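You operate a simulated robot arm through the tools that you are given. There is no shell and no other tool.

The job below is to be done with a simulated robot arm. You get a single attempt, and the scene is never put back.

## Task
Blank off the test stub with the white gasket and clamp it tight.
Fine: use the green blank; run the wing nut up till its green bar shows.

Only the result counts: the job must be done as asked and must still hold three seconds after the hand-in. Knocking over, shifting, dropping, spilling or breaking anything else fails it.

## Robot
A 7-joint arm with a two-finger parallel gripper, fixed in place. Base frame: the origin is on the floor under the middle of its stand, x ahead of it, y to its left, z up. Units: m, degrees, N and s.
With the tool pointing down near the work surface it reaches from about 0.42 to 0.9 m from the base axis. Its first joint turns from -143.0 to 143.0 degrees. Payload 3 kg.
The tool frame sits at the grasp point between the pads (the TCP): z along the fingers, y along the line on which they close. The tips reach 0.03 m beyond it. The gripper opens to 0.094 m. The fingers are 0.028 m wide and 0.01 m thick; the gripper's body (0.05 by 0.096 m) begins 0.055 m behind the TCP.
Orientation is told as [roll, pitch, yaw] about the base's x, y, z axes, in that order, counted from this pose: with the fingers straight down and closing along the base's y, the tool's x points along the base's -x, its y along +y and its z along -z.

## Interface
- The arm moves only by the tool move_arm. Its argument "increments" is a list of rows, each a list of 7 numbers: the shift along the tool's x, y, z in m, then the turn, a rotation vector about the tool's x, y, z in degrees, then the opening, from 0 (shut) to 1 (fully open). In form: [[tx, ty, tz, wx, wy, wz, fingers], ...]. A call has 1 to 20 rows; each row is the pose to reach, as a shift and turn from the pose commanded when the call began, along the tool's axes at that moment. A row lasts 0.2 s, in which the tool goes at most 0.05 m and 8.6 degrees; a call with a longer step from one row to the next is refused whole, and so is a gripper value outside its range. A pose out of reach is approached as far as the arm can. The call stops where the force on the tool passes 90 N (or 10 N more than at its start, if that is more) or the arm is blocked; 0.2 s more then pass. The fingers move at their own pace (about 0.072 m/s each) and stop on an object; they squeeze with about 32 N. The grip force told is the motor's: it shows also when the fingers shut on nothing. Time passes only in rows, and 0.2 s behind the last, so rows that repeat a pose let the fingers close. The reply holds the time, the measured pose of the TCP, the force on the tool along the base axes, the opening and the grip force, in the units named above and with some noise, with the torque about the TCP (base axes, N m) and any sound that the robot's microphone picked up, and new pictures: "show" is both (left out), scene, wrist or none.
- Cameras (640 x 400 px; columns grow to the right, rows downward): "scene" is fixed at [0.0489, -0.4976, 1.4818]; the picture's right is [0.59, -0.81, 0.00], its down [-0.32, -0.23, -0.92] and it looks along [0.74, 0.54, -0.39] (base axes); focal length 364 px, centre (320, 200). "wrist" rides on the gripper at [0.076, 0.014, -0.103] in the tool frame; the picture's right is [-0.18, 0.98, 0.00], its down [-0.75, -0.14, -0.64] and it looks along [-0.63, -0.12, 0.77] (tool axes); focal length 243 px, centre (320, 200). There is no depth. A picture from a camera that has moved, and an enlarged one, comes with that camera's place and axes in the base frame and with its lens.
- zoom(camera, box): a new picture of the part [left, top, right, bottom] of that camera's present view, enlarged. No time passes.
- sign_off(): hands the job in; it is judged then, once.

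Places have to be worked out from the pictures, the camera data and where the tool is seen. Open the gripper and draw the arm clear of the work before you hand the job in, unless the task says otherwise.

The tools are called after "Request:" as name(argument=value, ...) on one line, values as JSON. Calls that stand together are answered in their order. move_arm: Moves the arm, as the interface text tells. Its arguments: {"type":"object","properties":{"increments":{"type":"array"},"show":{"type":"string","enum":["both","scene","wrist","none"]}},"required":["increments"]} The other tools are called the same way: zoom (camera, box) takes an enlarged picture of a part of a camera's view; sign_off () hands the job in.

At the start:

```text
t: 0.0
position: [0.5398, -0.099, 1.2376]
ee_rot: [0.0, -0.1, 0.0]
contact_force: [-0.4, -0.3, 0.5]
wrist_torque: [0.01, 0.01, 0.01]
gripper_width: 0.0944
grip_force: 0.0
```

scene: 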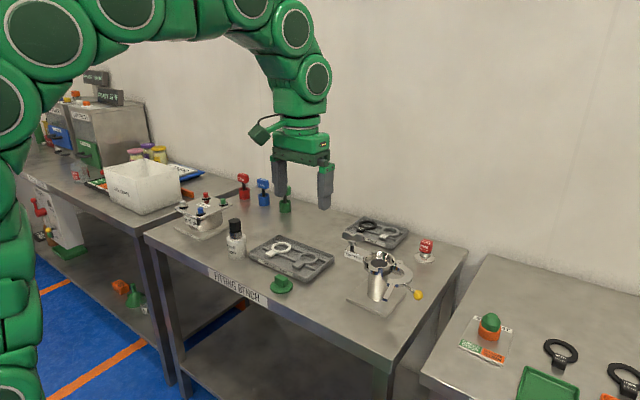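
wrist: 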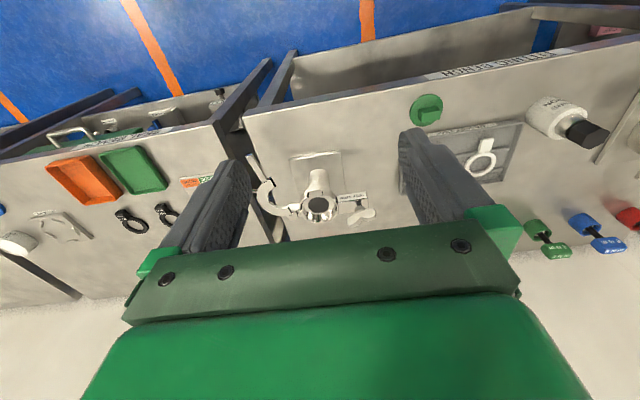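

I start by looking closely at the fitting bench: the stub, the clamp, the gaskets and the green blank.

Request:
zoom(camera="scene", box=[320, 200, 480, 320])

Request:
zoom(camera="scene", box=[210, 200, 370, 310])

Request:
zoom(camera="wrist", box=[230, 80, 430, 250])

Request:
zoom(camera="scene", box=[150, 150, 330, 270])

```text
3.33 times, centred on (400, 260) of scene
camera zoom: at [0.0489, -0.4976, 1.4818], right [0.59, -0.81, 0.0], down [-0.32, -0.23, -0.92], along [0.74, 0.54, -0.39], focal length 1214 px, centre (53, 0)
```

zoom: 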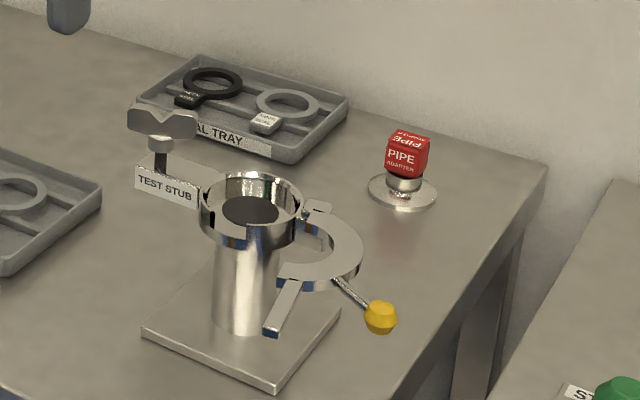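

```text
3.64 times, centred on (290, 255) of scene
camera zoom: at [0.0489, -0.4976, 1.4818], right [0.59, -0.81, 0.0], down [-0.32, -0.23, -0.92], along [0.74, 0.54, -0.39], focal length 1325 px, centre (429, 0)
```

zoom: 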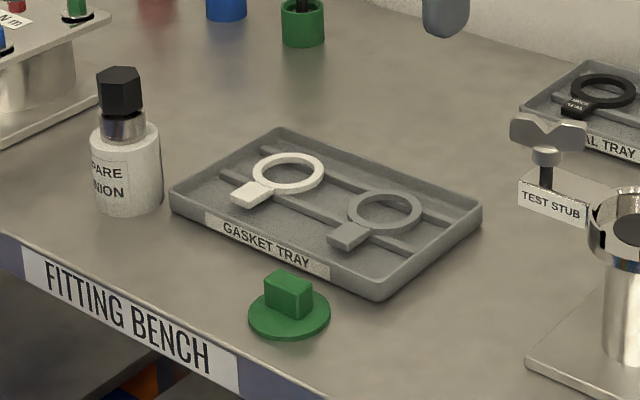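

```text
2.35 times, centred on (330, 165) of wrist
camera zoom: at [0.4651, -0.0856, 1.339], right [0.18, 0.98, 0.0], down [0.75, -0.14, 0.64], along [0.63, -0.12, -0.77], focal length 571 px, centre (296, 282)
```

zoom: 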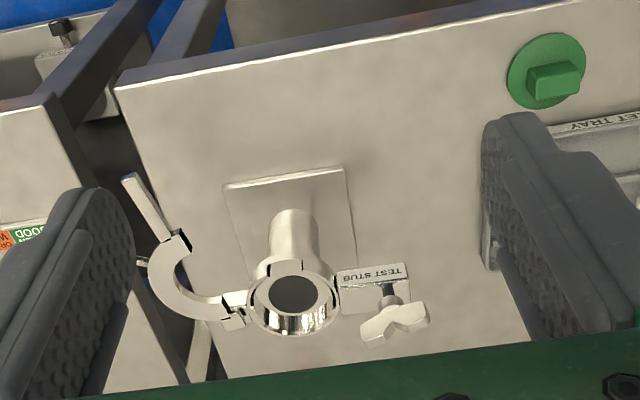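

```text
3.33 times, centred on (240, 210) of scene
camera zoom: at [0.0489, -0.4976, 1.4818], right [0.59, -0.81, 0.0], down [-0.32, -0.23, -0.92], along [0.74, 0.54, -0.39], focal length 1214 px, centre (587, 167)
```

zoom: 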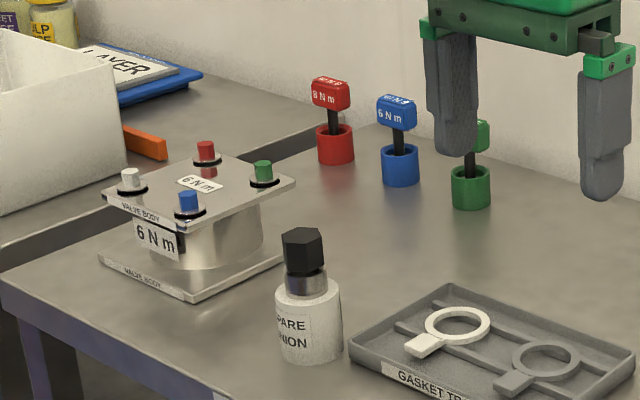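

The bench top seems to be near z≈0.87 and the stub's rim near (0.787, -0.148, 0.97); the green blank is at about (0.66, 0.085). I bring the wrist camera nearer the stub to look at the clamp.

Request:
move_arm(increments=[[-0.025, -0.008, 0.027, 0, 0, 0, 1], [-0.05, -0.016, 0.054, 0, 0, 0, 1], [-0.075, -0.024, 0.081, 0, 0, 0, 1], [-0.1, -0.031, 0.108, 0, 0, 0, 1], [-0.1, -0.031, 0.108, 0, 0, 0, 1]])

```text
t: 1.2
position: [0.6414, -0.1319, 1.1275]
ee_rot: [0.0, 0.1, 0.0]
contact_force: [-0.1, 0.1, 0.7]
wrist_torque: [0.0, -0.01, 0.02]
gripper_width: 0.0941
grip_force: 0.0
camera wrist: at [0.5649, -0.1171, 1.23], right [0.18, 0.98, 0.0], down [0.75, -0.14, 0.64], along [0.63, -0.12, -0.77], focal length 243 px, centre (320, 200)
```

scene: 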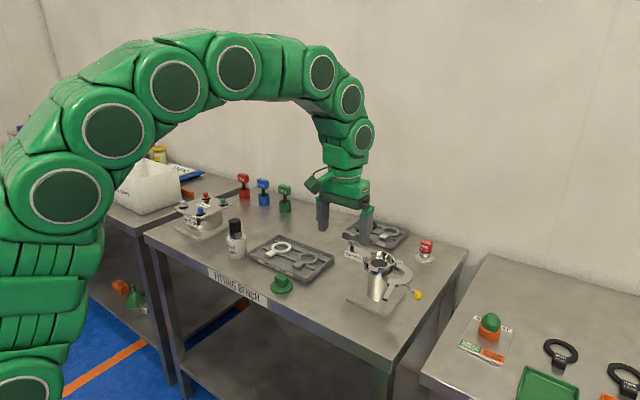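
wrist: 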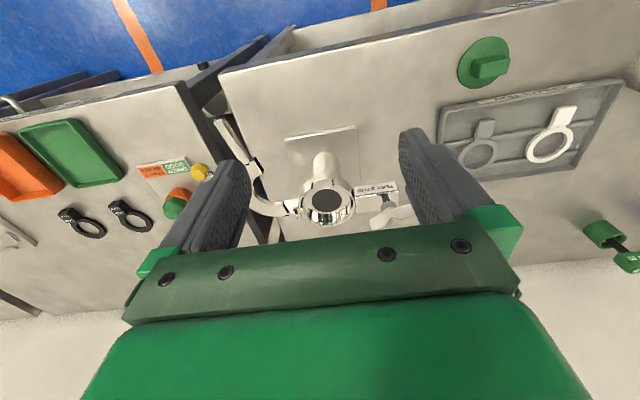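

The stub sits between the fingers in the wrist view; I zoom on it and on the gasket tray.

Request:
zoom(camera="wrist", box=[200, 100, 420, 240])

Request:
zoom(camera="wrist", box=[420, 20, 640, 200])

Request:
zoom(camera="scene", box=[335, 240, 435, 320])

```text
2.86 times, centred on (310, 170) of wrist
camera zoom: at [0.5649, -0.1171, 1.23], right [0.18, 0.98, 0.0], down [0.75, -0.14, 0.64], along [0.63, -0.12, -0.77], focal length 693 px, centre (349, 286)
```

zoom: 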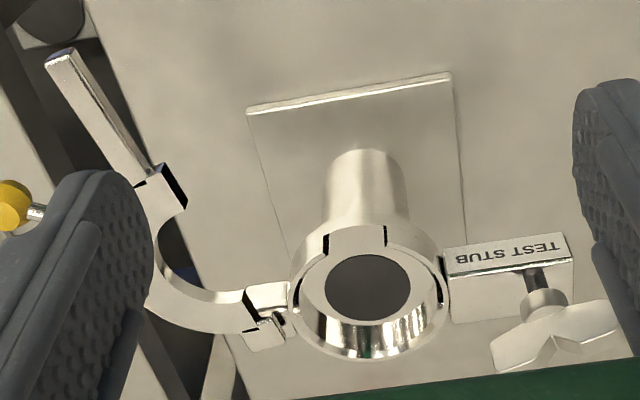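

```text
2.22 times, centred on (530, 110) of wrist
camera zoom: at [0.5649, -0.1171, 1.23], right [0.18, 0.98, 0.0], down [0.75, -0.14, 0.64], along [0.63, -0.12, -0.77], focal length 539 px, centre (-147, 400)
```

zoom: 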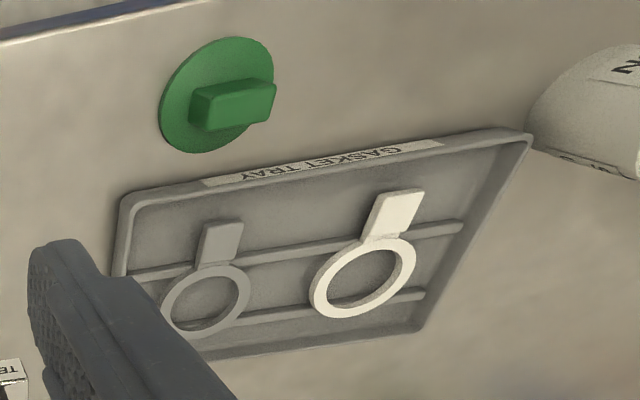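

```text
5.00 times, centred on (385, 280) of scene
camera zoom: at [0.0489, -0.4976, 1.4818], right [0.59, -0.81, 0.0], down [-0.32, -0.23, -0.92], along [0.74, 0.54, -0.39], focal length 1822 px, centre (-5, -200)
```

zoom: 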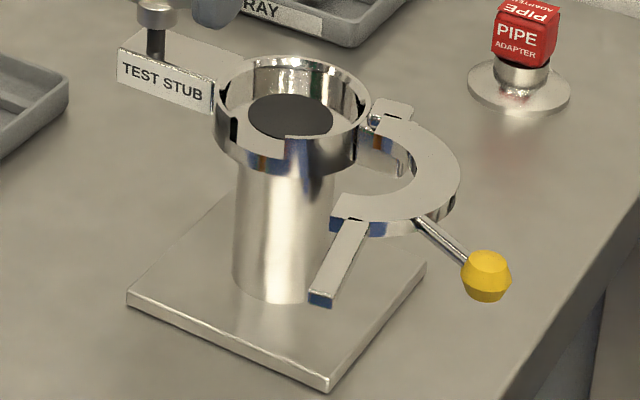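

The stub's head looks like a cup with slots; I zoom further to see how it is made.

Request:
zoom(camera="wrist", box=[285, 165, 375, 225])

Request:
zoom(camera="scene", box=[355, 245, 405, 285])

Request:
zoom(camera="scene", box=[240, 225, 340, 300])

```text
6.67 times, centred on (330, 195) of wrist
camera zoom: at [0.5649, -0.1171, 1.23], right [0.18, 0.98, 0.0], down [0.75, -0.14, 0.64], along [0.63, -0.12, -0.77], focal length 1618 px, centre (253, 233)
```

zoom: 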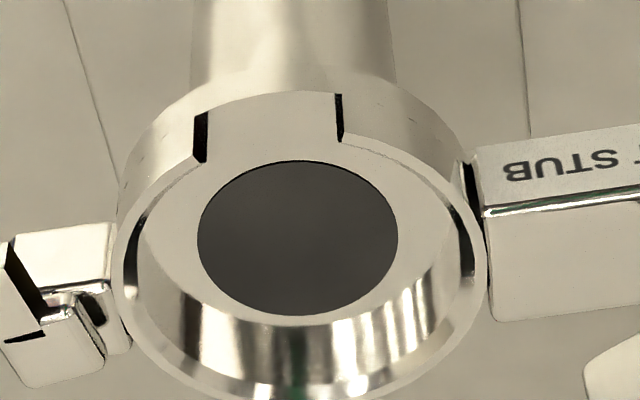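

```text
10.00 times, centred on (380, 265) of scene
camera zoom: at [0.0489, -0.4976, 1.4818], right [0.59, -0.81, 0.0], down [-0.32, -0.23, -0.92], along [0.74, 0.54, -0.39], focal length 3643 px, centre (-280, -450)
```

zoom: 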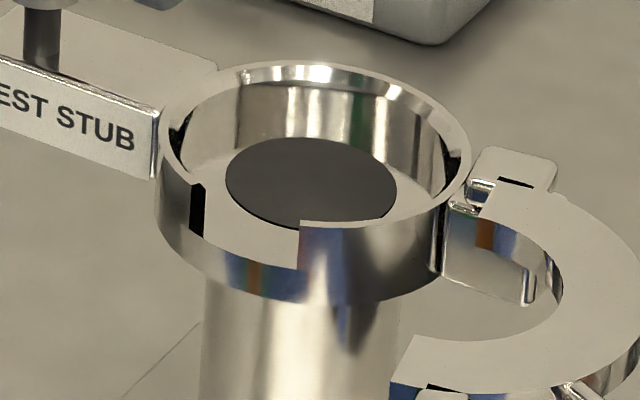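

```text
5.33 times, centred on (290, 262) of scene
camera zoom: at [0.0489, -0.4976, 1.4818], right [0.59, -0.81, 0.0], down [-0.32, -0.23, -0.92], along [0.74, 0.54, -0.39], focal length 1943 px, centre (480, -133)
```

zoom: 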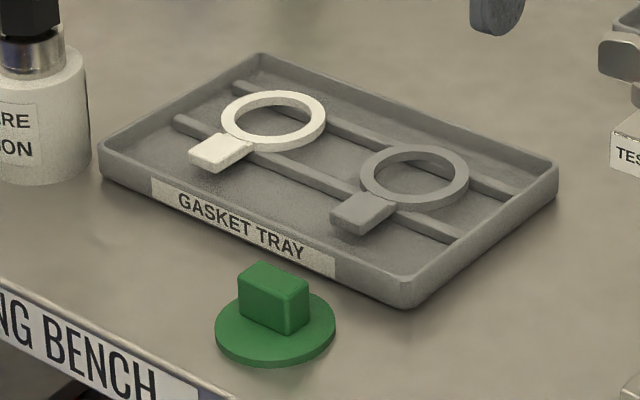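

The head is a shallow cup with a slot on its near (-x) side for the gasket tab, and the C-shaped jaw, with a bar and a yellow-knob handle, hinges on the -y side. The wing nut is on the +y side at about (0.785, -0.068, 1.01), so I move in for a closer look there.

Request:
move_arm(increments=[[-0.029, 0.021, 0.024, 0, 0, 0, 1], [-0.0586, 0.042, 0.0475, 0, 0, 0, 1], [-0.0586, 0.042, 0.0475, 0, 0, 0, 1]], show="wrist")

Request:
zoom(camera="wrist", box=[210, 100, 430, 240])

```text
t: 2.0
position: [0.6985, -0.0898, 1.0803]
ee_rot: [0.1, 0.0, 0.0]
contact_force: [-0.1, -0.3, -0.7]
wrist_torque: [0.02, -0.01, 0.02]
gripper_width: 0.0941
grip_force: 0.0
camera wrist: at [0.6237, -0.0758, 1.183], right [0.18, 0.98, 0.0], down [0.75, -0.14, 0.64], along [0.63, -0.12, -0.77], focal length 243 px, centre (320, 200)
```

wrist: 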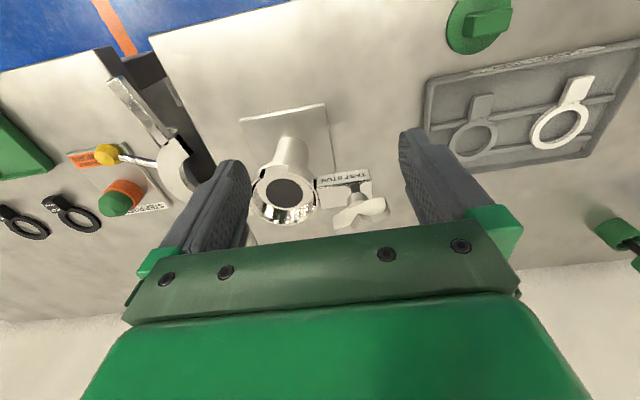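

```text
2.86 times, centred on (320, 170) of wrist
camera zoom: at [0.6237, -0.0758, 1.183], right [0.18, 0.98, 0.0], down [0.75, -0.14, 0.64], along [0.63, -0.12, -0.77], focal length 693 px, centre (320, 286)
```

zoom: 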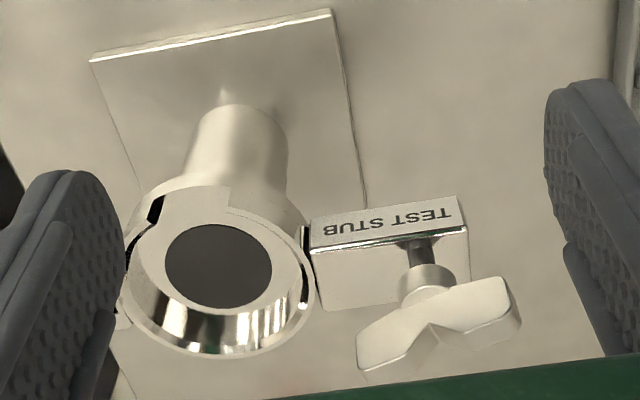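

The bolt stands upright on the fixed ear at about (0.787, -0.07). Now I zoom on the jaw, its bar and its knob, and on the wing nut.

Request:
zoom(camera="wrist", box=[85, 65, 245, 215])

Request:
zoom(camera="wrist", box=[310, 155, 400, 235])

Request:
zoom(camera="scene", box=[380, 255, 440, 305])

```text
2.67 times, centred on (165, 140) of wrist
camera zoom: at [0.6237, -0.0758, 1.183], right [0.18, 0.98, 0.0], down [0.75, -0.14, 0.64], along [0.63, -0.12, -0.77], focal length 647 px, centre (733, 360)
```

zoom: 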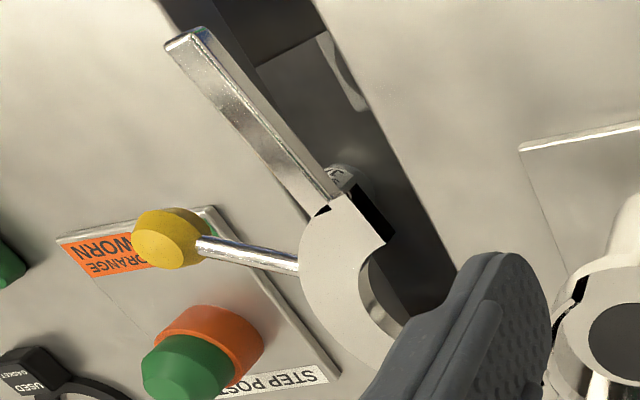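

```text
5.00 times, centred on (355, 195) of wrist
camera zoom: at [0.6237, -0.0758, 1.183], right [0.18, 0.98, 0.0], down [0.75, -0.14, 0.64], along [0.63, -0.12, -0.77], focal length 1213 px, centre (145, 225)
```

zoom: 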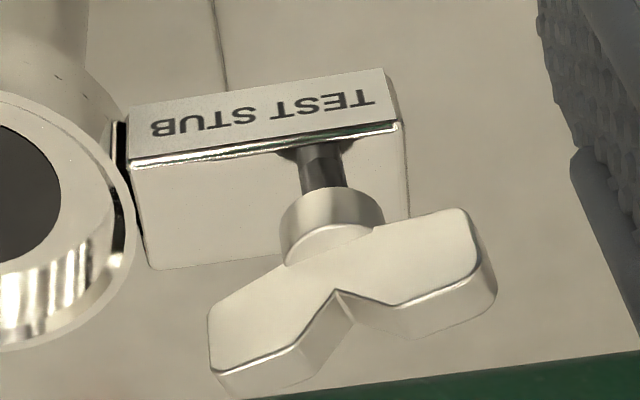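

```text
8.00 times, centred on (410, 280) of scene
camera zoom: at [0.0489, -0.4976, 1.4818], right [0.59, -0.81, 0.0], down [-0.32, -0.23, -0.92], along [0.74, 0.54, -0.39], focal length 2915 px, centre (-400, -440)
```

zoom: 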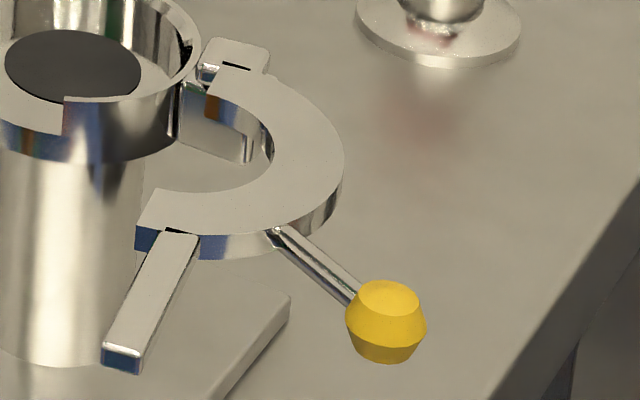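

The jaw swings horizontally about its -y hinge: knob at about (0.70, -0.29, 0.98), its bar then going under the wing nut. Next I go and look at the green blank and the gasket tray more closely.

Request:
move_arm(increments=[[0.0196, 0.04, 0.015, 0, 0, 0, 1], [0.0392, 0.08, 0.03, 0, 0, 0, 1], [0.0589, 0.12, 0.045, 0, 0, 0, 1], [0.0785, 0.16, 0.06, 0, 0, 0, 1], [0.0785, 0.16, 0.06, 0, 0, 0, 1]], show="wrist")

Request:
zoom(camera="wrist", box=[220, 80, 420, 220])

```text
t: 3.2
position: [0.6186, 0.0705, 1.021]
ee_rot: [0.0, 0.0, -0.1]
contact_force: [-0.5, 0.4, 0.1]
wrist_torque: [0.0, 0.02, 0.02]
gripper_width: 0.0939
grip_force: 0.1
camera wrist: at [0.5436, 0.0857, 1.1236], right [0.18, 0.98, 0.0], down [0.75, -0.14, 0.64], along [0.63, -0.12, -0.77], focal length 243 px, centre (320, 200)
```

wrist: 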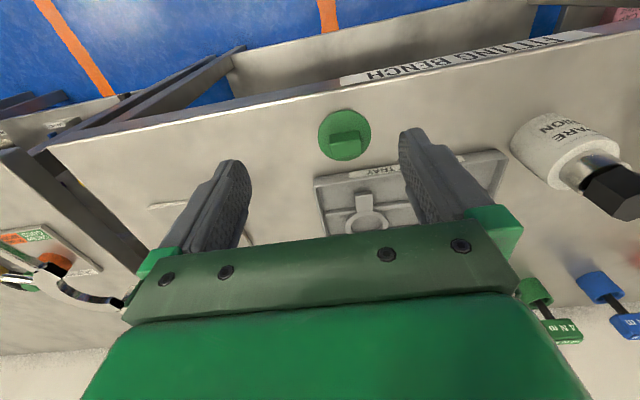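

```text
2.86 times, centred on (320, 150) of wrist
camera zoom: at [0.5436, 0.0857, 1.1236], right [0.18, 0.98, 0.0], down [0.75, -0.14, 0.64], along [0.63, -0.12, -0.77], focal length 693 px, centre (320, 343)
```

zoom: 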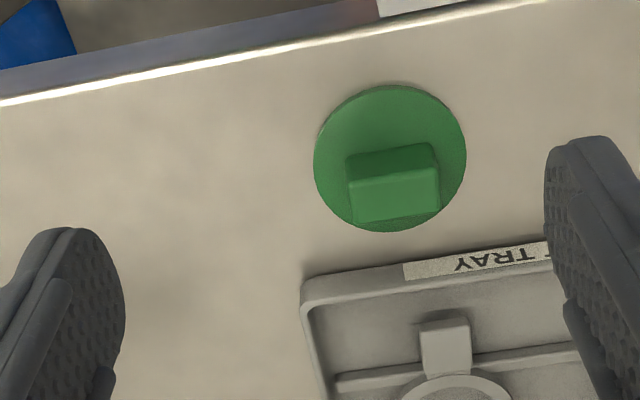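

The blank's disc centre is near (0.672, 0.091), with its handle long along y. Now a look at the white gasket in the tray from closer.

Request:
move_arm(increments=[[-0.02, 0.03, 0.005, 0, 0, 0, 1], [-0.04, 0.06, 0.01, 0, 0, 0, 1], [-0.06, 0.09, 0.015, 0, 0, 0, 1], [-0.08, 0.12, 0.02, 0, 0, 0, 1], [-0.08, 0.12, 0.02, 0, 0, 0, 1]], show="wrist")

Request:
zoom(camera="wrist", box=[230, 90, 410, 220])

```text
t: 4.4
position: [0.7, 0.1901, 1.0008]
ee_rot: [0.0, 0.0, -0.1]
contact_force: [0.5, -0.8, 0.8]
wrist_torque: [0.01, -0.04, 0.02]
gripper_width: 0.0941
grip_force: 0.1
camera wrist: at [0.6249, 0.2056, 1.1029], right [0.18, 0.98, 0.0], down [0.75, -0.14, 0.64], along [0.63, -0.12, -0.77], focal length 243 px, centre (320, 200)
```

wrist: 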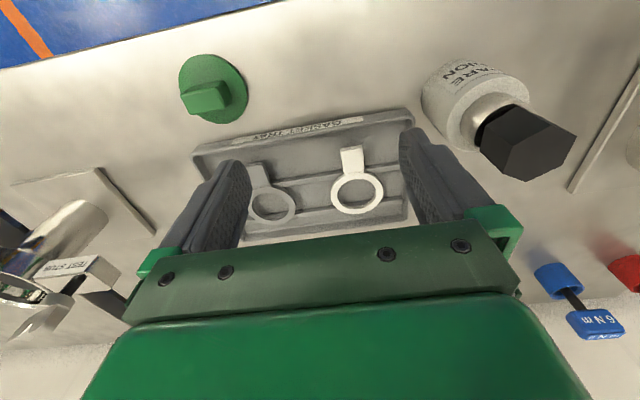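

```text
3.08 times, centred on (320, 155) of wrist
camera zoom: at [0.6249, 0.2056, 1.1029], right [0.18, 0.98, 0.0], down [0.75, -0.14, 0.64], along [0.63, -0.12, -0.77], focal length 746 px, centre (320, 338)
```

zoom: 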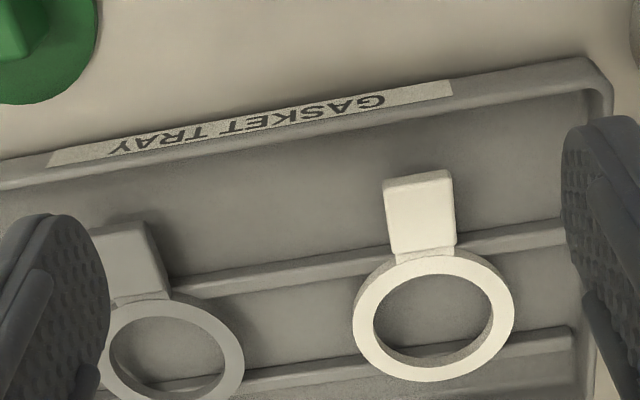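

The white gasket's tab spans about x 0.748–0.777, y 0.204–0.227 with its top near z 0.874, and the ring centre is at (0.815, 0.2165). I move above the tab, gripping point a little to the outer end, with the fingers partly open.

Request:
move_arm(increments=[[-0.029, 0.0127, 0.02, 0, 0, 0, 0.6], [-0.058, 0.0254, 0.0405, 0, 0, 0, 0.6], [-0.058, 0.0254, 0.07, 0, 0, 0, 0.6], [-0.058, 0.0254, 0.07, 0, 0, 0, 0.6]])

Request:
zoom(camera="wrist", box=[240, 80, 400, 210])

```text
t: 5.4
position: [0.7574, 0.2164, 0.9291]
ee_rot: [0.0, -0.1, 0.0]
contact_force: [0.1, 0.1, -0.8]
wrist_torque: [0.0, 0.03, 0.02]
gripper_width: 0.0563
grip_force: 0.1
camera wrist: at [0.6823, 0.2314, 1.0324], right [0.18, 0.98, 0.0], down [0.75, -0.14, 0.64], along [0.63, -0.12, -0.77], focal length 243 px, centre (320, 200)
```

scene: 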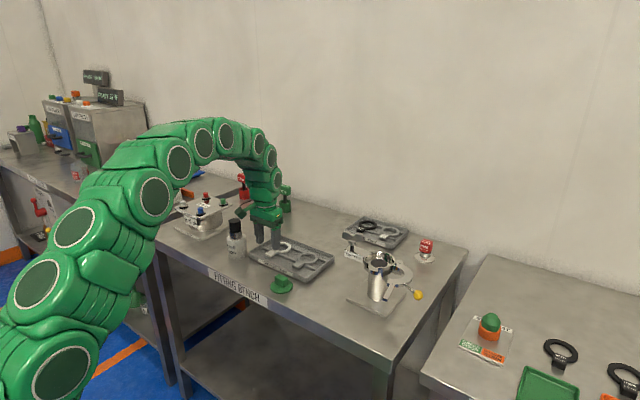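
wrist: 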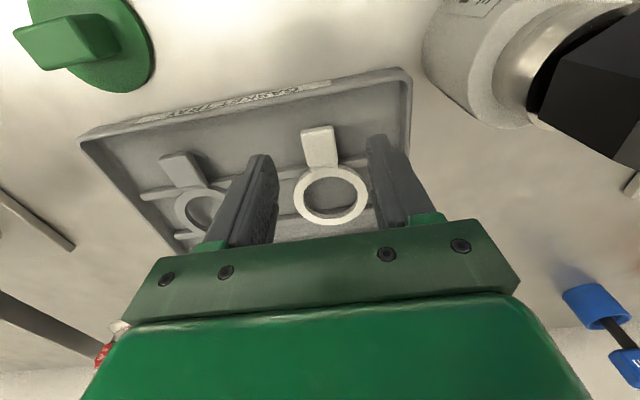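

```text
3.08 times, centred on (320, 145) of wrist
camera zoom: at [0.6823, 0.2314, 1.0324], right [0.18, 0.98, 0.0], down [0.75, -0.14, 0.64], along [0.63, -0.12, -0.77], focal length 746 px, centre (320, 369)
```

zoom: 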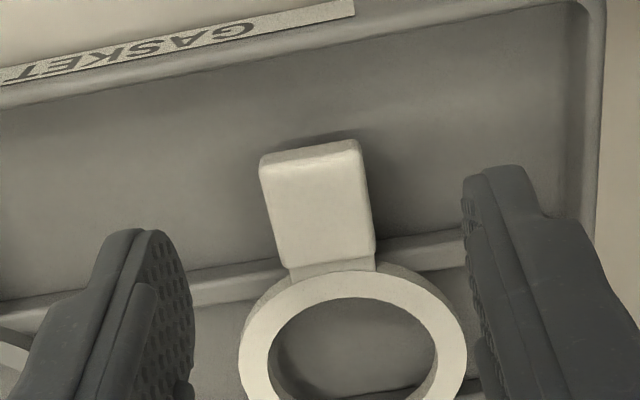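

The tab centre measures (0.7636, 0.216), between the fingers with room on both sides. I go down to a tip height near z 0.865 and watch the force.

Request:
move_arm(increments=[[0, -0.0004, 0.012, 0, 0, 0, 0.6], [0, -0.0004, 0.024, 0, 0, 0, 0.6], [0, -0.0004, 0.034, 0, 0, 0, 0.6], [0, -0.0004, 0.034, 0, 0, 0, 0.6]], show="wrist")

Request:
zoom(camera="wrist", box=[240, 80, 400, 210])

```text
t: 6.4
position: [0.7581, 0.2158, 0.8968]
ee_rot: [0.0, 0.0, 0.1]
contact_force: [0.6, -0.5, 0.4]
wrist_torque: [0.02, 0.0, 0.01]
gripper_width: 0.0562
grip_force: 0.1
camera wrist: at [0.6829, 0.2304, 0.9991], right [0.18, 0.98, 0.0], down [0.75, -0.14, 0.64], along [0.63, -0.12, -0.77], focal length 243 px, centre (320, 200)
```

wrist: 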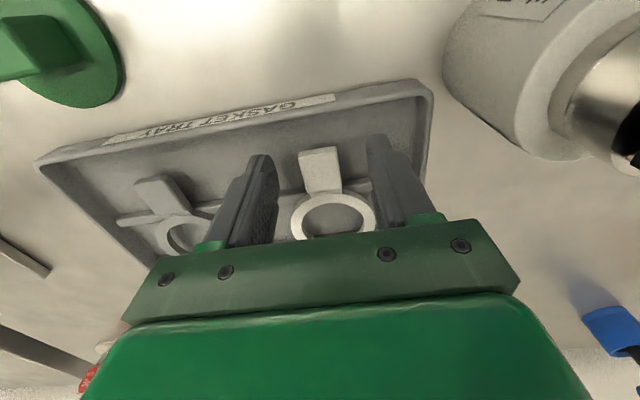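

```text
3.08 times, centred on (320, 145) of wrist
camera zoom: at [0.6829, 0.2304, 0.9991], right [0.18, 0.98, 0.0], down [0.75, -0.14, 0.64], along [0.63, -0.12, -0.77], focal length 746 px, centre (320, 369)
```

zoom: 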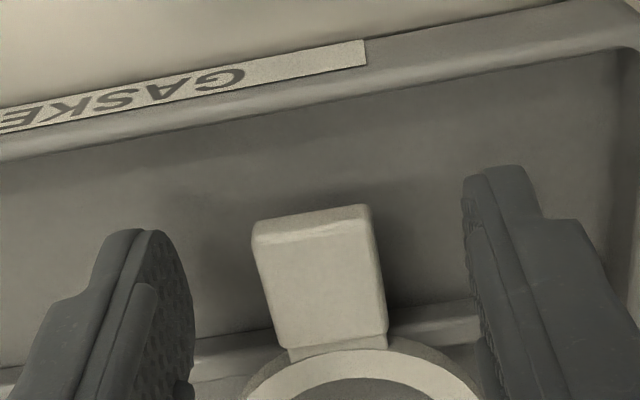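

No contact yet; the tab's top is at about z 0.872, so I go another 4.5 mm down and then close the fingers on it.

Request:
move_arm(increments=[[0, 0, 0.0045, 0, 0, 0, 0.6], [0, 0, 0.0045, 0, 0, 0, 0.3], [0, 0, 0.0045, 0, 0, 0, 0.15], [0, 0, 0.0045, 0, 0, 0, 0.0], [0, 0, 0.0045, 0, 0, 0, 0.0]], show="wrist")

Request:
zoom(camera="wrist", box=[240, 80, 400, 210])

```text
t: 7.6
position: [0.7579, 0.216, 0.8924]
ee_rot: [0.1, -0.1, 0.0]
contact_force: [0.1, -0.1, -0.1]
wrist_torque: [0.0, -0.02, -0.01]
gripper_width: 0.0222
grip_force: 32.0
camera wrist: at [0.6827, 0.2304, 0.9948], right [0.18, 0.98, 0.0], down [0.75, -0.14, 0.64], along [0.63, -0.12, -0.77], focal length 243 px, centre (320, 200)
```

wrist: 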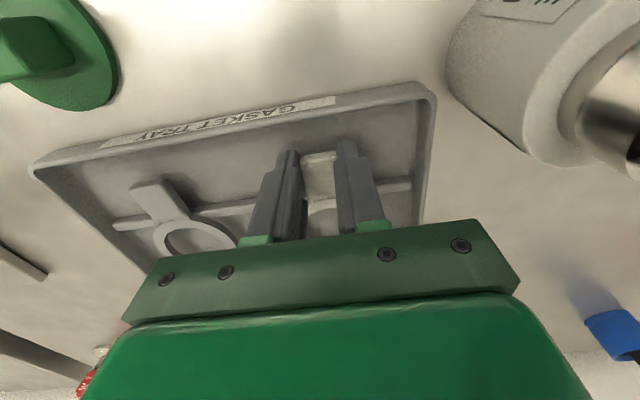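

```text
3.08 times, centred on (320, 145) of wrist
camera zoom: at [0.6827, 0.2304, 0.9948], right [0.18, 0.98, 0.0], down [0.75, -0.14, 0.64], along [0.63, -0.12, -0.77], focal length 746 px, centre (320, 369)
```

zoom: 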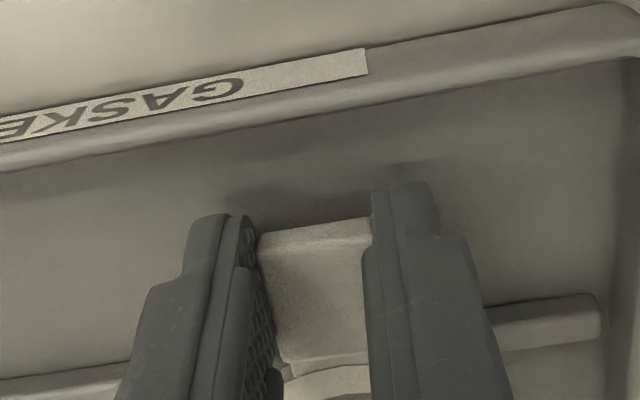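

Gripped: width 22.2 mm at 32 N. I lift straight up.

Request:
move_arm(increments=[[0, 0, -0.02, 0, 0, 0, 0], [0, 0, -0.05, 0, 0, 0, 0], [0, 0, -0.09, 0, 0, 0, 0], [0, 0, -0.135, 0, 0, 0, 0], [0, 0, -0.17, 0, 0, 0, 0], [0, 0, -0.17, 0, 0, 0, 0]])

Request:
zoom(camera="wrist", box=[240, 80, 400, 240])

Request:
zoom(camera="scene", box=[230, 170, 330, 250])

```text
t: 9.0
position: [0.7575, 0.2158, 1.0626]
ee_rot: [0.1, -0.1, 0.1]
contact_force: [0.4, -0.2, -0.6]
wrist_torque: [0.0, -0.03, -0.02]
gripper_width: 0.0222
grip_force: 31.8
camera wrist: at [0.6826, 0.2306, 1.1646], right [0.18, 0.98, 0.0], down [0.75, -0.14, 0.64], along [0.63, -0.12, -0.77], focal length 243 px, centre (320, 200)
```

scene: 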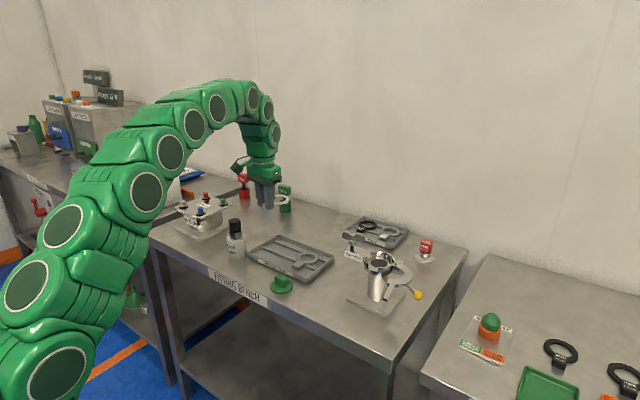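
wrist: 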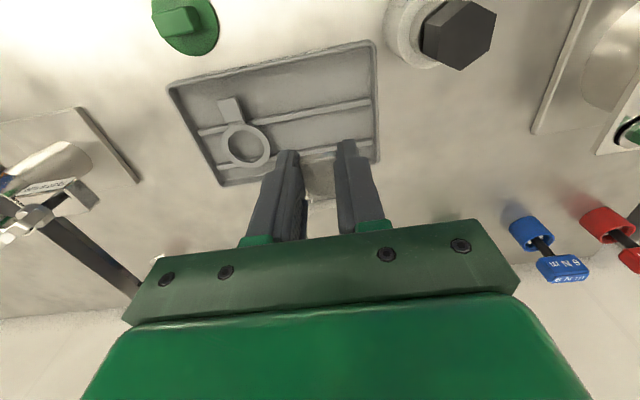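

```text
2.50 times, centred on (320, 160) of wrist
camera zoom: at [0.6826, 0.2306, 1.1646], right [0.18, 0.98, 0.0], down [0.75, -0.14, 0.64], along [0.63, -0.12, -0.77], focal length 606 px, centre (320, 300)
```

zoom: 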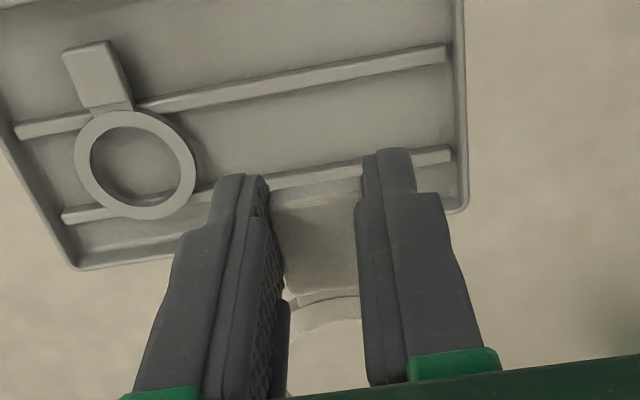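

```text
5.00 times, centred on (280, 210) of scene
camera zoom: at [0.0489, -0.4976, 1.4818], right [0.59, -0.81, 0.0], down [-0.32, -0.23, -0.92], along [0.74, 0.54, -0.39], focal length 1822 px, centre (520, 150)
```

zoom: 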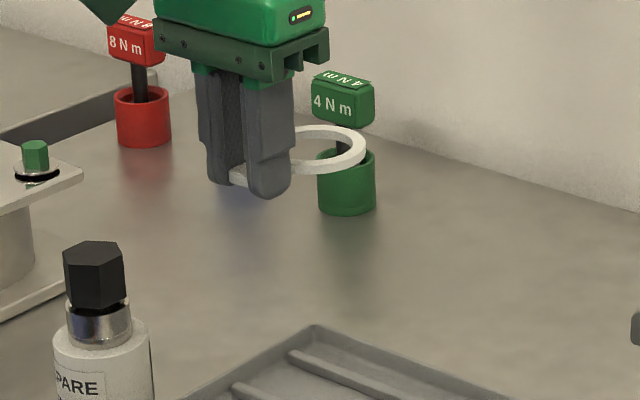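

The gasket is held level. I carry it over to the stub, high enough to pass the wing nut, and stop above the cup.

Request:
move_arm(increments=[[0.0, -0.02, -0.03, 0, 0, 0, 0], [0.003, -0.062, -0.03, 0, 0, 0, 0], [0.006, -0.105, -0.03, 0, 0, 0, 0], [0.01, -0.148, -0.03, 0, 0, 0, 0], [0.014, -0.191, -0.03, 0, 0, 0, 0], [0.017, -0.234, -0.03, 0, 0, 0, 0], [0.02, -0.277, -0.03, 0, 0, 0, 0], [0.023, -0.32, -0.03, 0, 0, 0, 0], [0.0265, -0.3643, -0.03, 0, 0, 0, 0], [0.0265, -0.3643, 0.0, 0, 0, 0, 0], [0.0265, -0.3643, 0.02, 0, 0, 0, 0], [0.0265, -0.3643, 0.02, 0, 0, 0, 0]])

Request:
zoom(camera="wrist", box=[240, 80, 400, 240])

Request:
zoom(camera="scene", box=[340, 230, 420, 294])

```text
t: 11.6
position: [0.7326, -0.147, 1.0411]
ee_rot: [0.0, 0.0, 0.0]
contact_force: [0.1, 0.2, -0.3]
wrist_torque: [-0.01, 0.01, 0.01]
gripper_width: 0.0225
grip_force: 32.4
camera wrist: at [0.6567, -0.1335, 1.1446], right [0.18, 0.98, 0.0], down [0.75, -0.14, 0.64], along [0.63, -0.12, -0.77], focal length 243 px, centre (320, 200)
```

scene: 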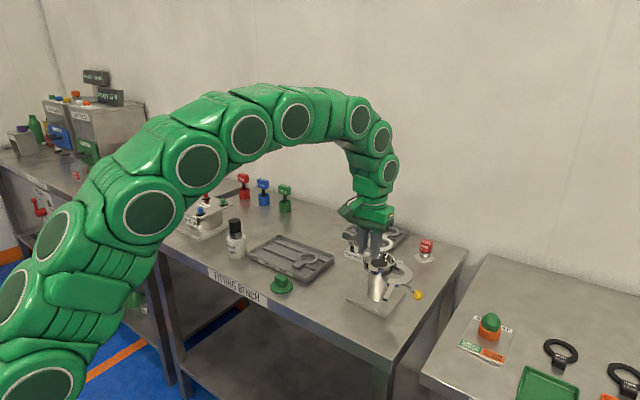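
wrist: 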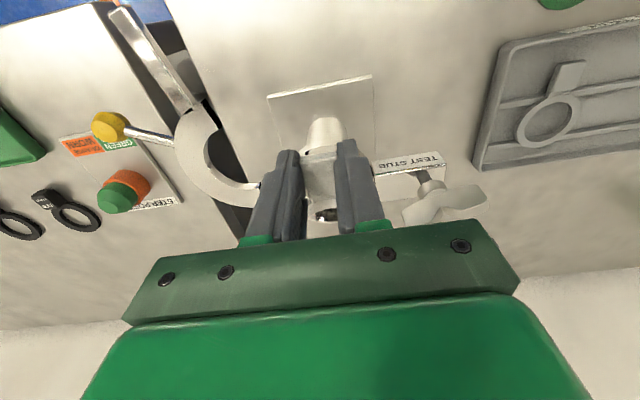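

```text
2.50 times, centred on (320, 160) of wrist
camera zoom: at [0.6567, -0.1335, 1.1446], right [0.18, 0.98, 0.0], down [0.75, -0.14, 0.64], along [0.63, -0.12, -0.77], focal length 606 px, centre (320, 300)
```

zoom: 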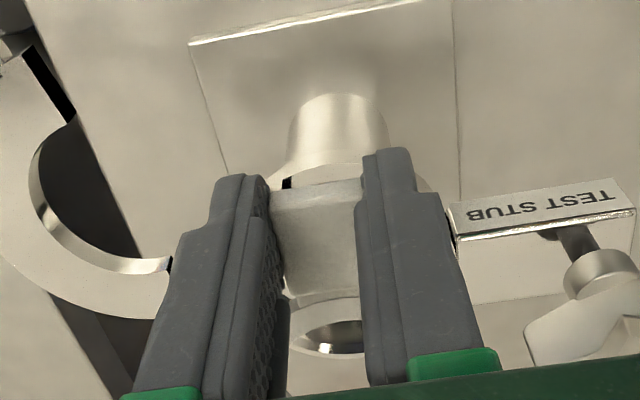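

```text
6.25 times, centred on (380, 262) of scene
camera zoom: at [0.0489, -0.4976, 1.4818], right [0.59, -0.81, 0.0], down [-0.32, -0.23, -0.92], along [0.74, 0.54, -0.39], focal length 2277 px, centre (-55, -188)
```

zoom: 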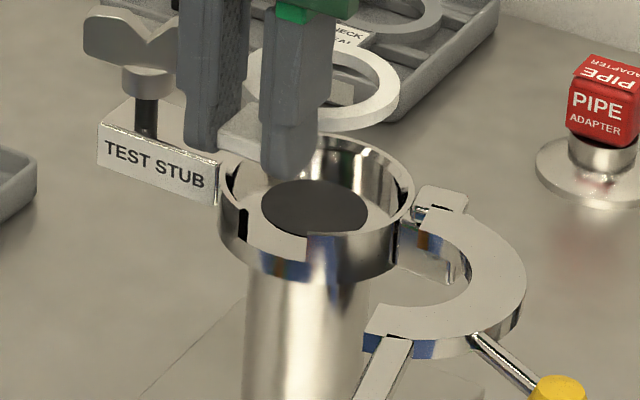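

The gasket hovers over the cup. I zoom tightly on the ring and the cup rim to measure their alignment.

Request:
zoom(camera="scene", box=[360, 232, 408, 262])

Request:
zoom(camera="scene", box=[362, 250, 410, 280])

Request:
zoom(camera="wrist", box=[290, 140, 360, 230])

```text
13.33 times, centred on (384, 247) of scene
camera zoom: at [0.0489, -0.4976, 1.4818], right [0.59, -0.81, 0.0], down [-0.32, -0.23, -0.92], along [0.74, 0.54, -0.39], focal length 4858 px, centre (-533, -427)
```

zoom: 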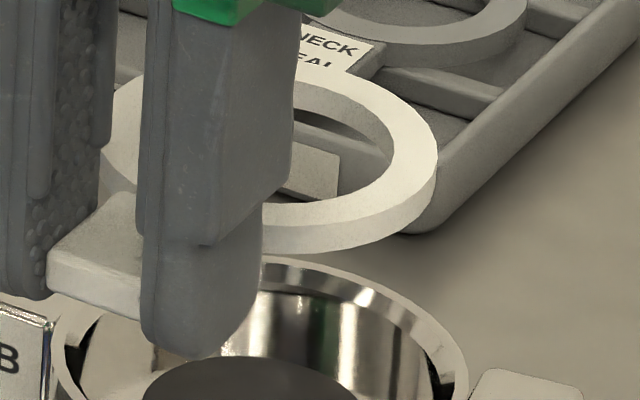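

```text
13.33 times, centred on (386, 265) of scene
camera zoom: at [0.0489, -0.4976, 1.4818], right [0.59, -0.81, 0.0], down [-0.32, -0.23, -0.92], along [0.74, 0.54, -0.39], focal length 4858 px, centre (-560, -667)
```

zoom: 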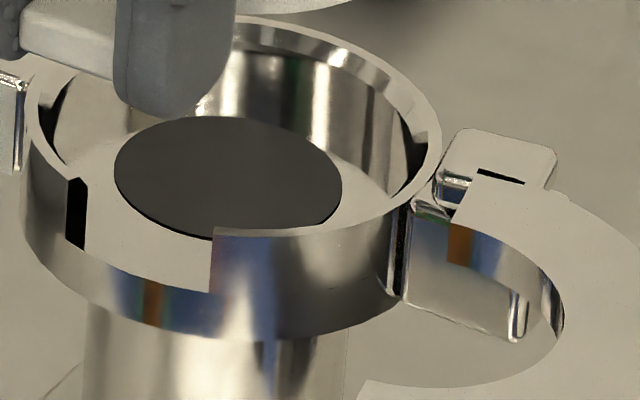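

```text
4.44 times, centred on (325, 185) of wrist
camera zoom: at [0.6567, -0.1335, 1.1446], right [0.18, 0.98, 0.0], down [0.75, -0.14, 0.64], along [0.63, -0.12, -0.77], focal length 1078 px, centre (298, 267)
```

zoom: 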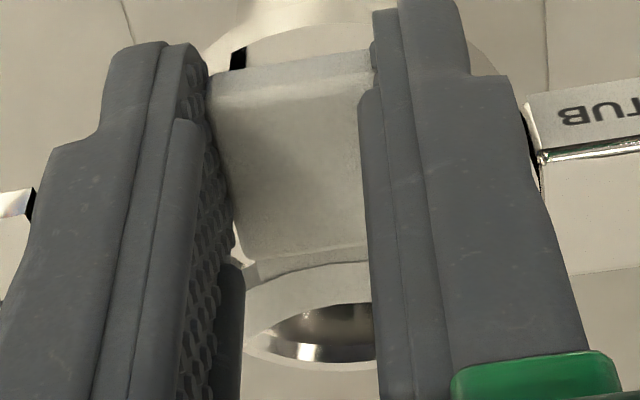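

Measured laterally, the ring sits about 1 mm to the left of the cup. I shift by that and lower until the ring is just above the rim, then compare again.

Request:
move_arm(increments=[[-0.0006, -0.0008, 0.015, 0, 0, 0, 0], [-0.0006, -0.0008, 0.028, 0, 0, 0, 0], [-0.0006, -0.0008, 0.034, 0, 0, 0, 0], [-0.0006, -0.0008, 0.034, 0, 0, 0, 0]], show="wrist")

Request:
zoom(camera="scene", box=[358, 242, 414, 277])

Request:
zoom(camera="wrist", box=[290, 140, 360, 230])

```text
t: 12.6
position: [0.7333, -0.1488, 1.0085]
ee_rot: [0.0, 0.0, 0.0]
contact_force: [0.3, 0.2, 0.2]
wrist_torque: [0.01, 0.05, -0.03]
gripper_width: 0.0222
grip_force: 31.9
camera wrist: at [0.6573, -0.1344, 1.1103], right [0.18, 0.98, 0.0], down [0.75, -0.14, 0.64], along [0.63, -0.12, -0.77], focal length 243 px, centre (320, 200)
```

wrist: 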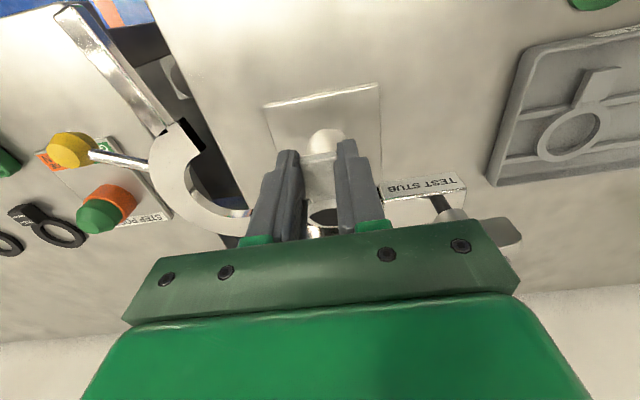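

```text
11.43 times, centred on (386, 260) of scene
camera zoom: at [0.0489, -0.4976, 1.4818], right [0.59, -0.81, 0.0], down [-0.32, -0.23, -0.92], along [0.74, 0.54, -0.39], focal length 4164 px, centre (-434, -480)
```

zoom: 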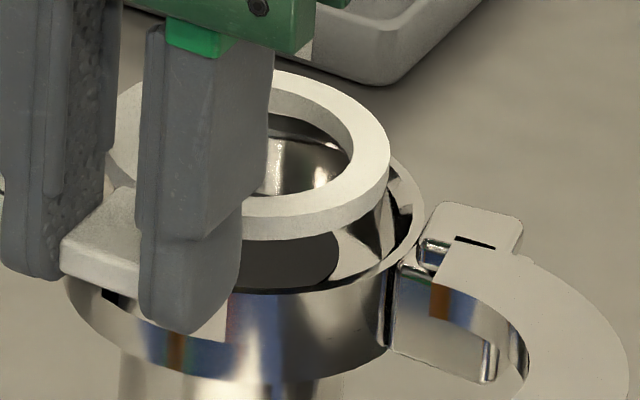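

```text
4.44 times, centred on (325, 185) of wrist
camera zoom: at [0.6573, -0.1344, 1.1103], right [0.18, 0.98, 0.0], down [0.75, -0.14, 0.64], along [0.63, -0.12, -0.77], focal length 1078 px, centre (298, 267)
```

zoom: 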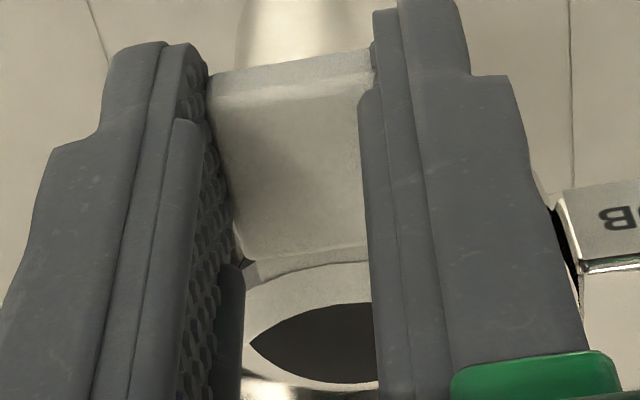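

The cup centre works out at (0.787, -0.148), floor z≈0.9635, rim z≈0.976, and the ring is within about 1 mm of it. I lower by 9 mm to bring the ring to rim level and check the gap all round.

Request:
move_arm(increments=[[0, 0, 0.005, 0, 0, 0, 0], [0, 0, 0.009, 0, 0, 0, 0], [0, 0, 0.009, 0, 0, 0, 0]], show="wrist")

Request:
zoom(camera="scene", box=[358, 242, 414, 277])

Request:
zoom(camera="wrist", box=[260, 120, 390, 240])

```text
t: 13.4
position: [0.7336, -0.1489, 1.0002]
ee_rot: [0.1, 0.1, 0.0]
contact_force: [-0.4, -0.7, -0.8]
wrist_torque: [0.03, -0.03, 0.0]
gripper_width: 0.0224
grip_force: 32.8
camera wrist: at [0.6577, -0.1344, 1.1015], right [0.18, 0.98, 0.0], down [0.75, -0.14, 0.64], along [0.63, -0.12, -0.77], focal length 243 px, centre (320, 200)
```

wrist: 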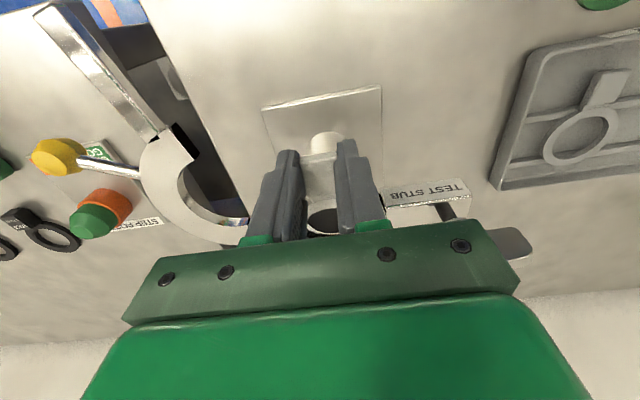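

```text
11.43 times, centred on (386, 260) of scene
camera zoom: at [0.0489, -0.4976, 1.4818], right [0.59, -0.81, 0.0], down [-0.32, -0.23, -0.92], along [0.74, 0.54, -0.39], focal length 4164 px, centre (-434, -480)
```

zoom: 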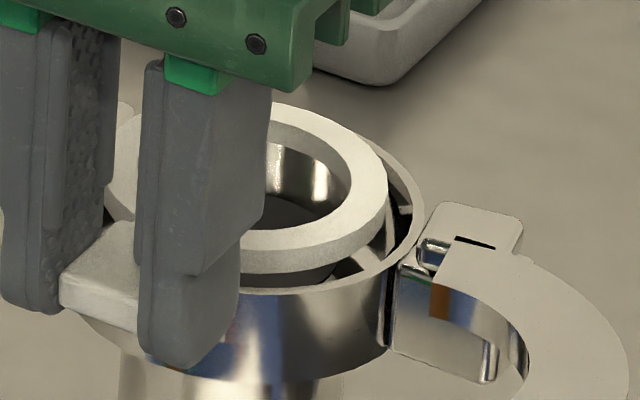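

```text
3.33 times, centred on (325, 180) of wrist
camera zoom: at [0.6577, -0.1344, 1.1015], right [0.18, 0.98, 0.0], down [0.75, -0.14, 0.64], along [0.63, -0.12, -0.77], focal length 809 px, centre (303, 267)
```

zoom: 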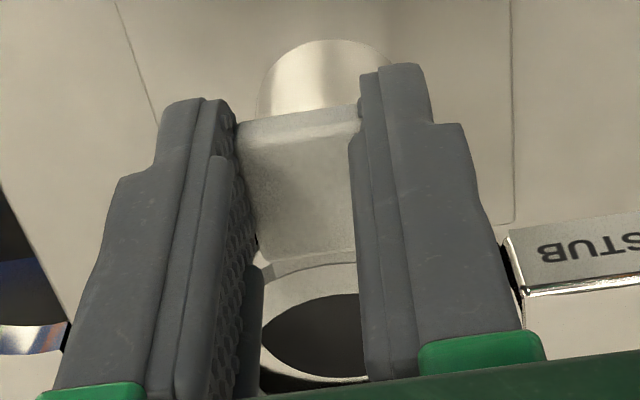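

Ring and cup agree within about half a millimetre laterally, and the ring's underside is at rim level. I lower slowly into the cup, watching the force.

Request:
move_arm(increments=[[0, 0, 0.003, 0, 0, 0, 0], [0, 0, 0.006, 0, 0, 0, 0], [0, 0, 0.006, 0, 0, 0, 0]], show="none")

Request:
zoom(camera="scene", box=[358, 242, 414, 277])

```text
t: 14.2
position: [0.7327, -0.1493, 0.9932]
ee_rot: [0.0, 0.0, 0.0]
contact_force: [-0.5, 0.8, 0.1]
wrist_torque: [0.02, 0.0, -0.02]
gripper_width: 0.0222
grip_force: 32.2
```

```text
11.43 times, centred on (386, 260) of scene
camera zoom: at [0.0489, -0.4976, 1.4818], right [0.59, -0.81, 0.0], down [-0.32, -0.23, -0.92], along [0.74, 0.54, -0.39], focal length 4164 px, centre (-434, -480)
```

zoom: 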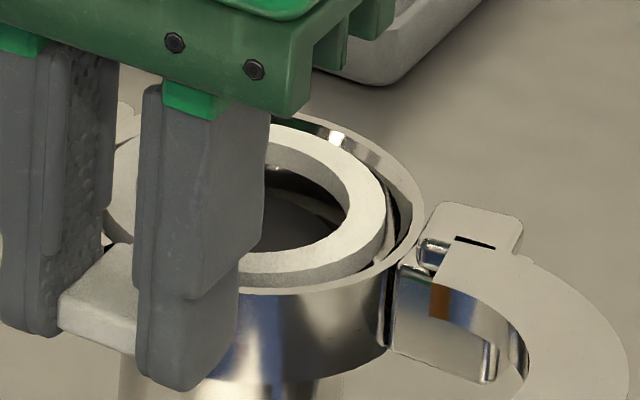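

The ring is entering the cup with no contact force. I continue down in small steps.

Request:
move_arm(increments=[[0, 0, 0.002, 0, 0, 0, 0], [0, 0, 0.004, 0, 0, 0, 0], [0, 0, 0.004, 0, 0, 0, 0]], show="none")

Request:
zoom(camera="scene", box=[358, 242, 414, 277])

Request:
zoom(camera="wrist", box=[260, 120, 390, 240])

```text
t: 15.0
position: [0.7334, -0.1499, 0.9894]
ee_rot: [-0.1, 0.0, 0.0]
contact_force: [-0.2, -1.0, -0.8]
wrist_torque: [-0.01, -0.02, 0.0]
gripper_width: 0.0225
grip_force: 32.0
```

```text
11.43 times, centred on (386, 260) of scene
camera zoom: at [0.0489, -0.4976, 1.4818], right [0.59, -0.81, 0.0], down [-0.32, -0.23, -0.92], along [0.74, 0.54, -0.39], focal length 4164 px, centre (-434, -480)
```

zoom: 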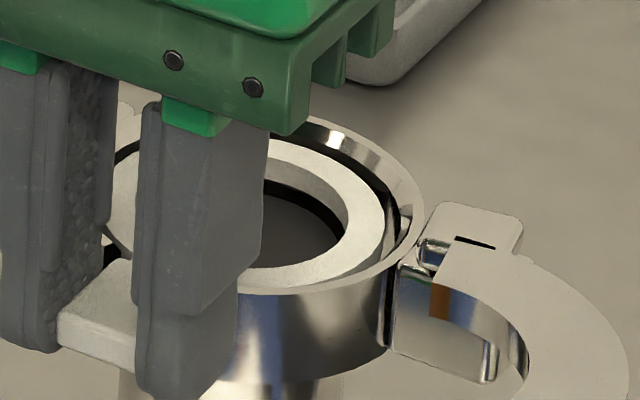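

```text
3.33 times, centred on (325, 180) of wrist
camera zoom: at [0.6575, -0.1345, 1.0918], right [0.18, 0.98, 0.0], down [0.75, -0.14, 0.64], along [0.63, -0.12, -0.77], focal length 809 px, centre (303, 267)
```

zoom: 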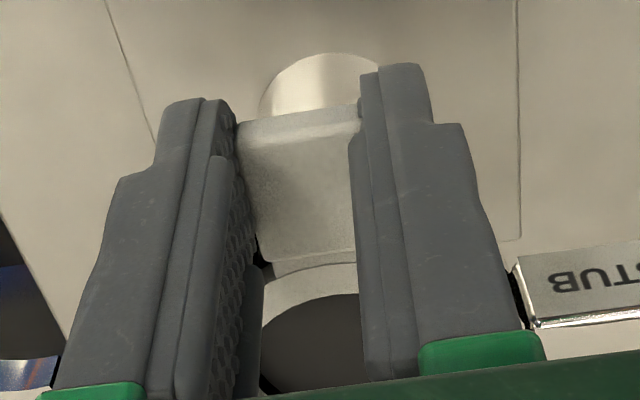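

Well inside the cup and still free. A few more millimetres until it touches the floor.

Request:
move_arm(increments=[[0, 0, 0.0015, 0, 0, 0, 0], [0, 0, 0.003, 0, 0, 0, 0], [0, 0, 0.003, 0, 0, 0, 0]], show="none")

Request:
zoom(camera="scene", box=[358, 242, 414, 277])

```text
t: 15.8
position: [0.7322, -0.1489, 0.9859]
ee_rot: [0.0, 0.0, 0.0]
contact_force: [0.4, 0.5, -0.6]
wrist_torque: [0.03, 0.02, 0.01]
gripper_width: 0.022
grip_force: 32.3
```

```text
11.43 times, centred on (386, 260) of scene
camera zoom: at [0.0489, -0.4976, 1.4818], right [0.59, -0.81, 0.0], down [-0.32, -0.23, -0.92], along [0.74, 0.54, -0.39], focal length 4164 px, centre (-434, -480)
```

zoom: 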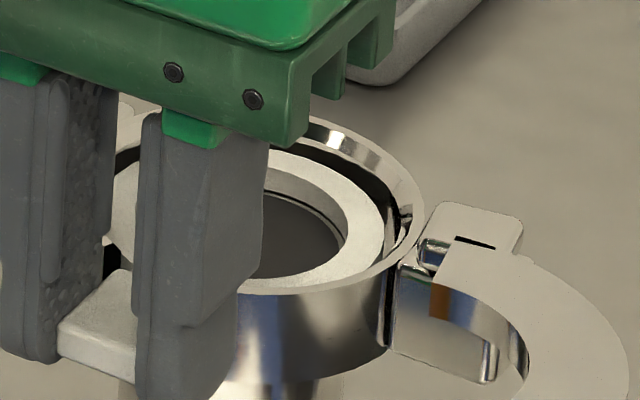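

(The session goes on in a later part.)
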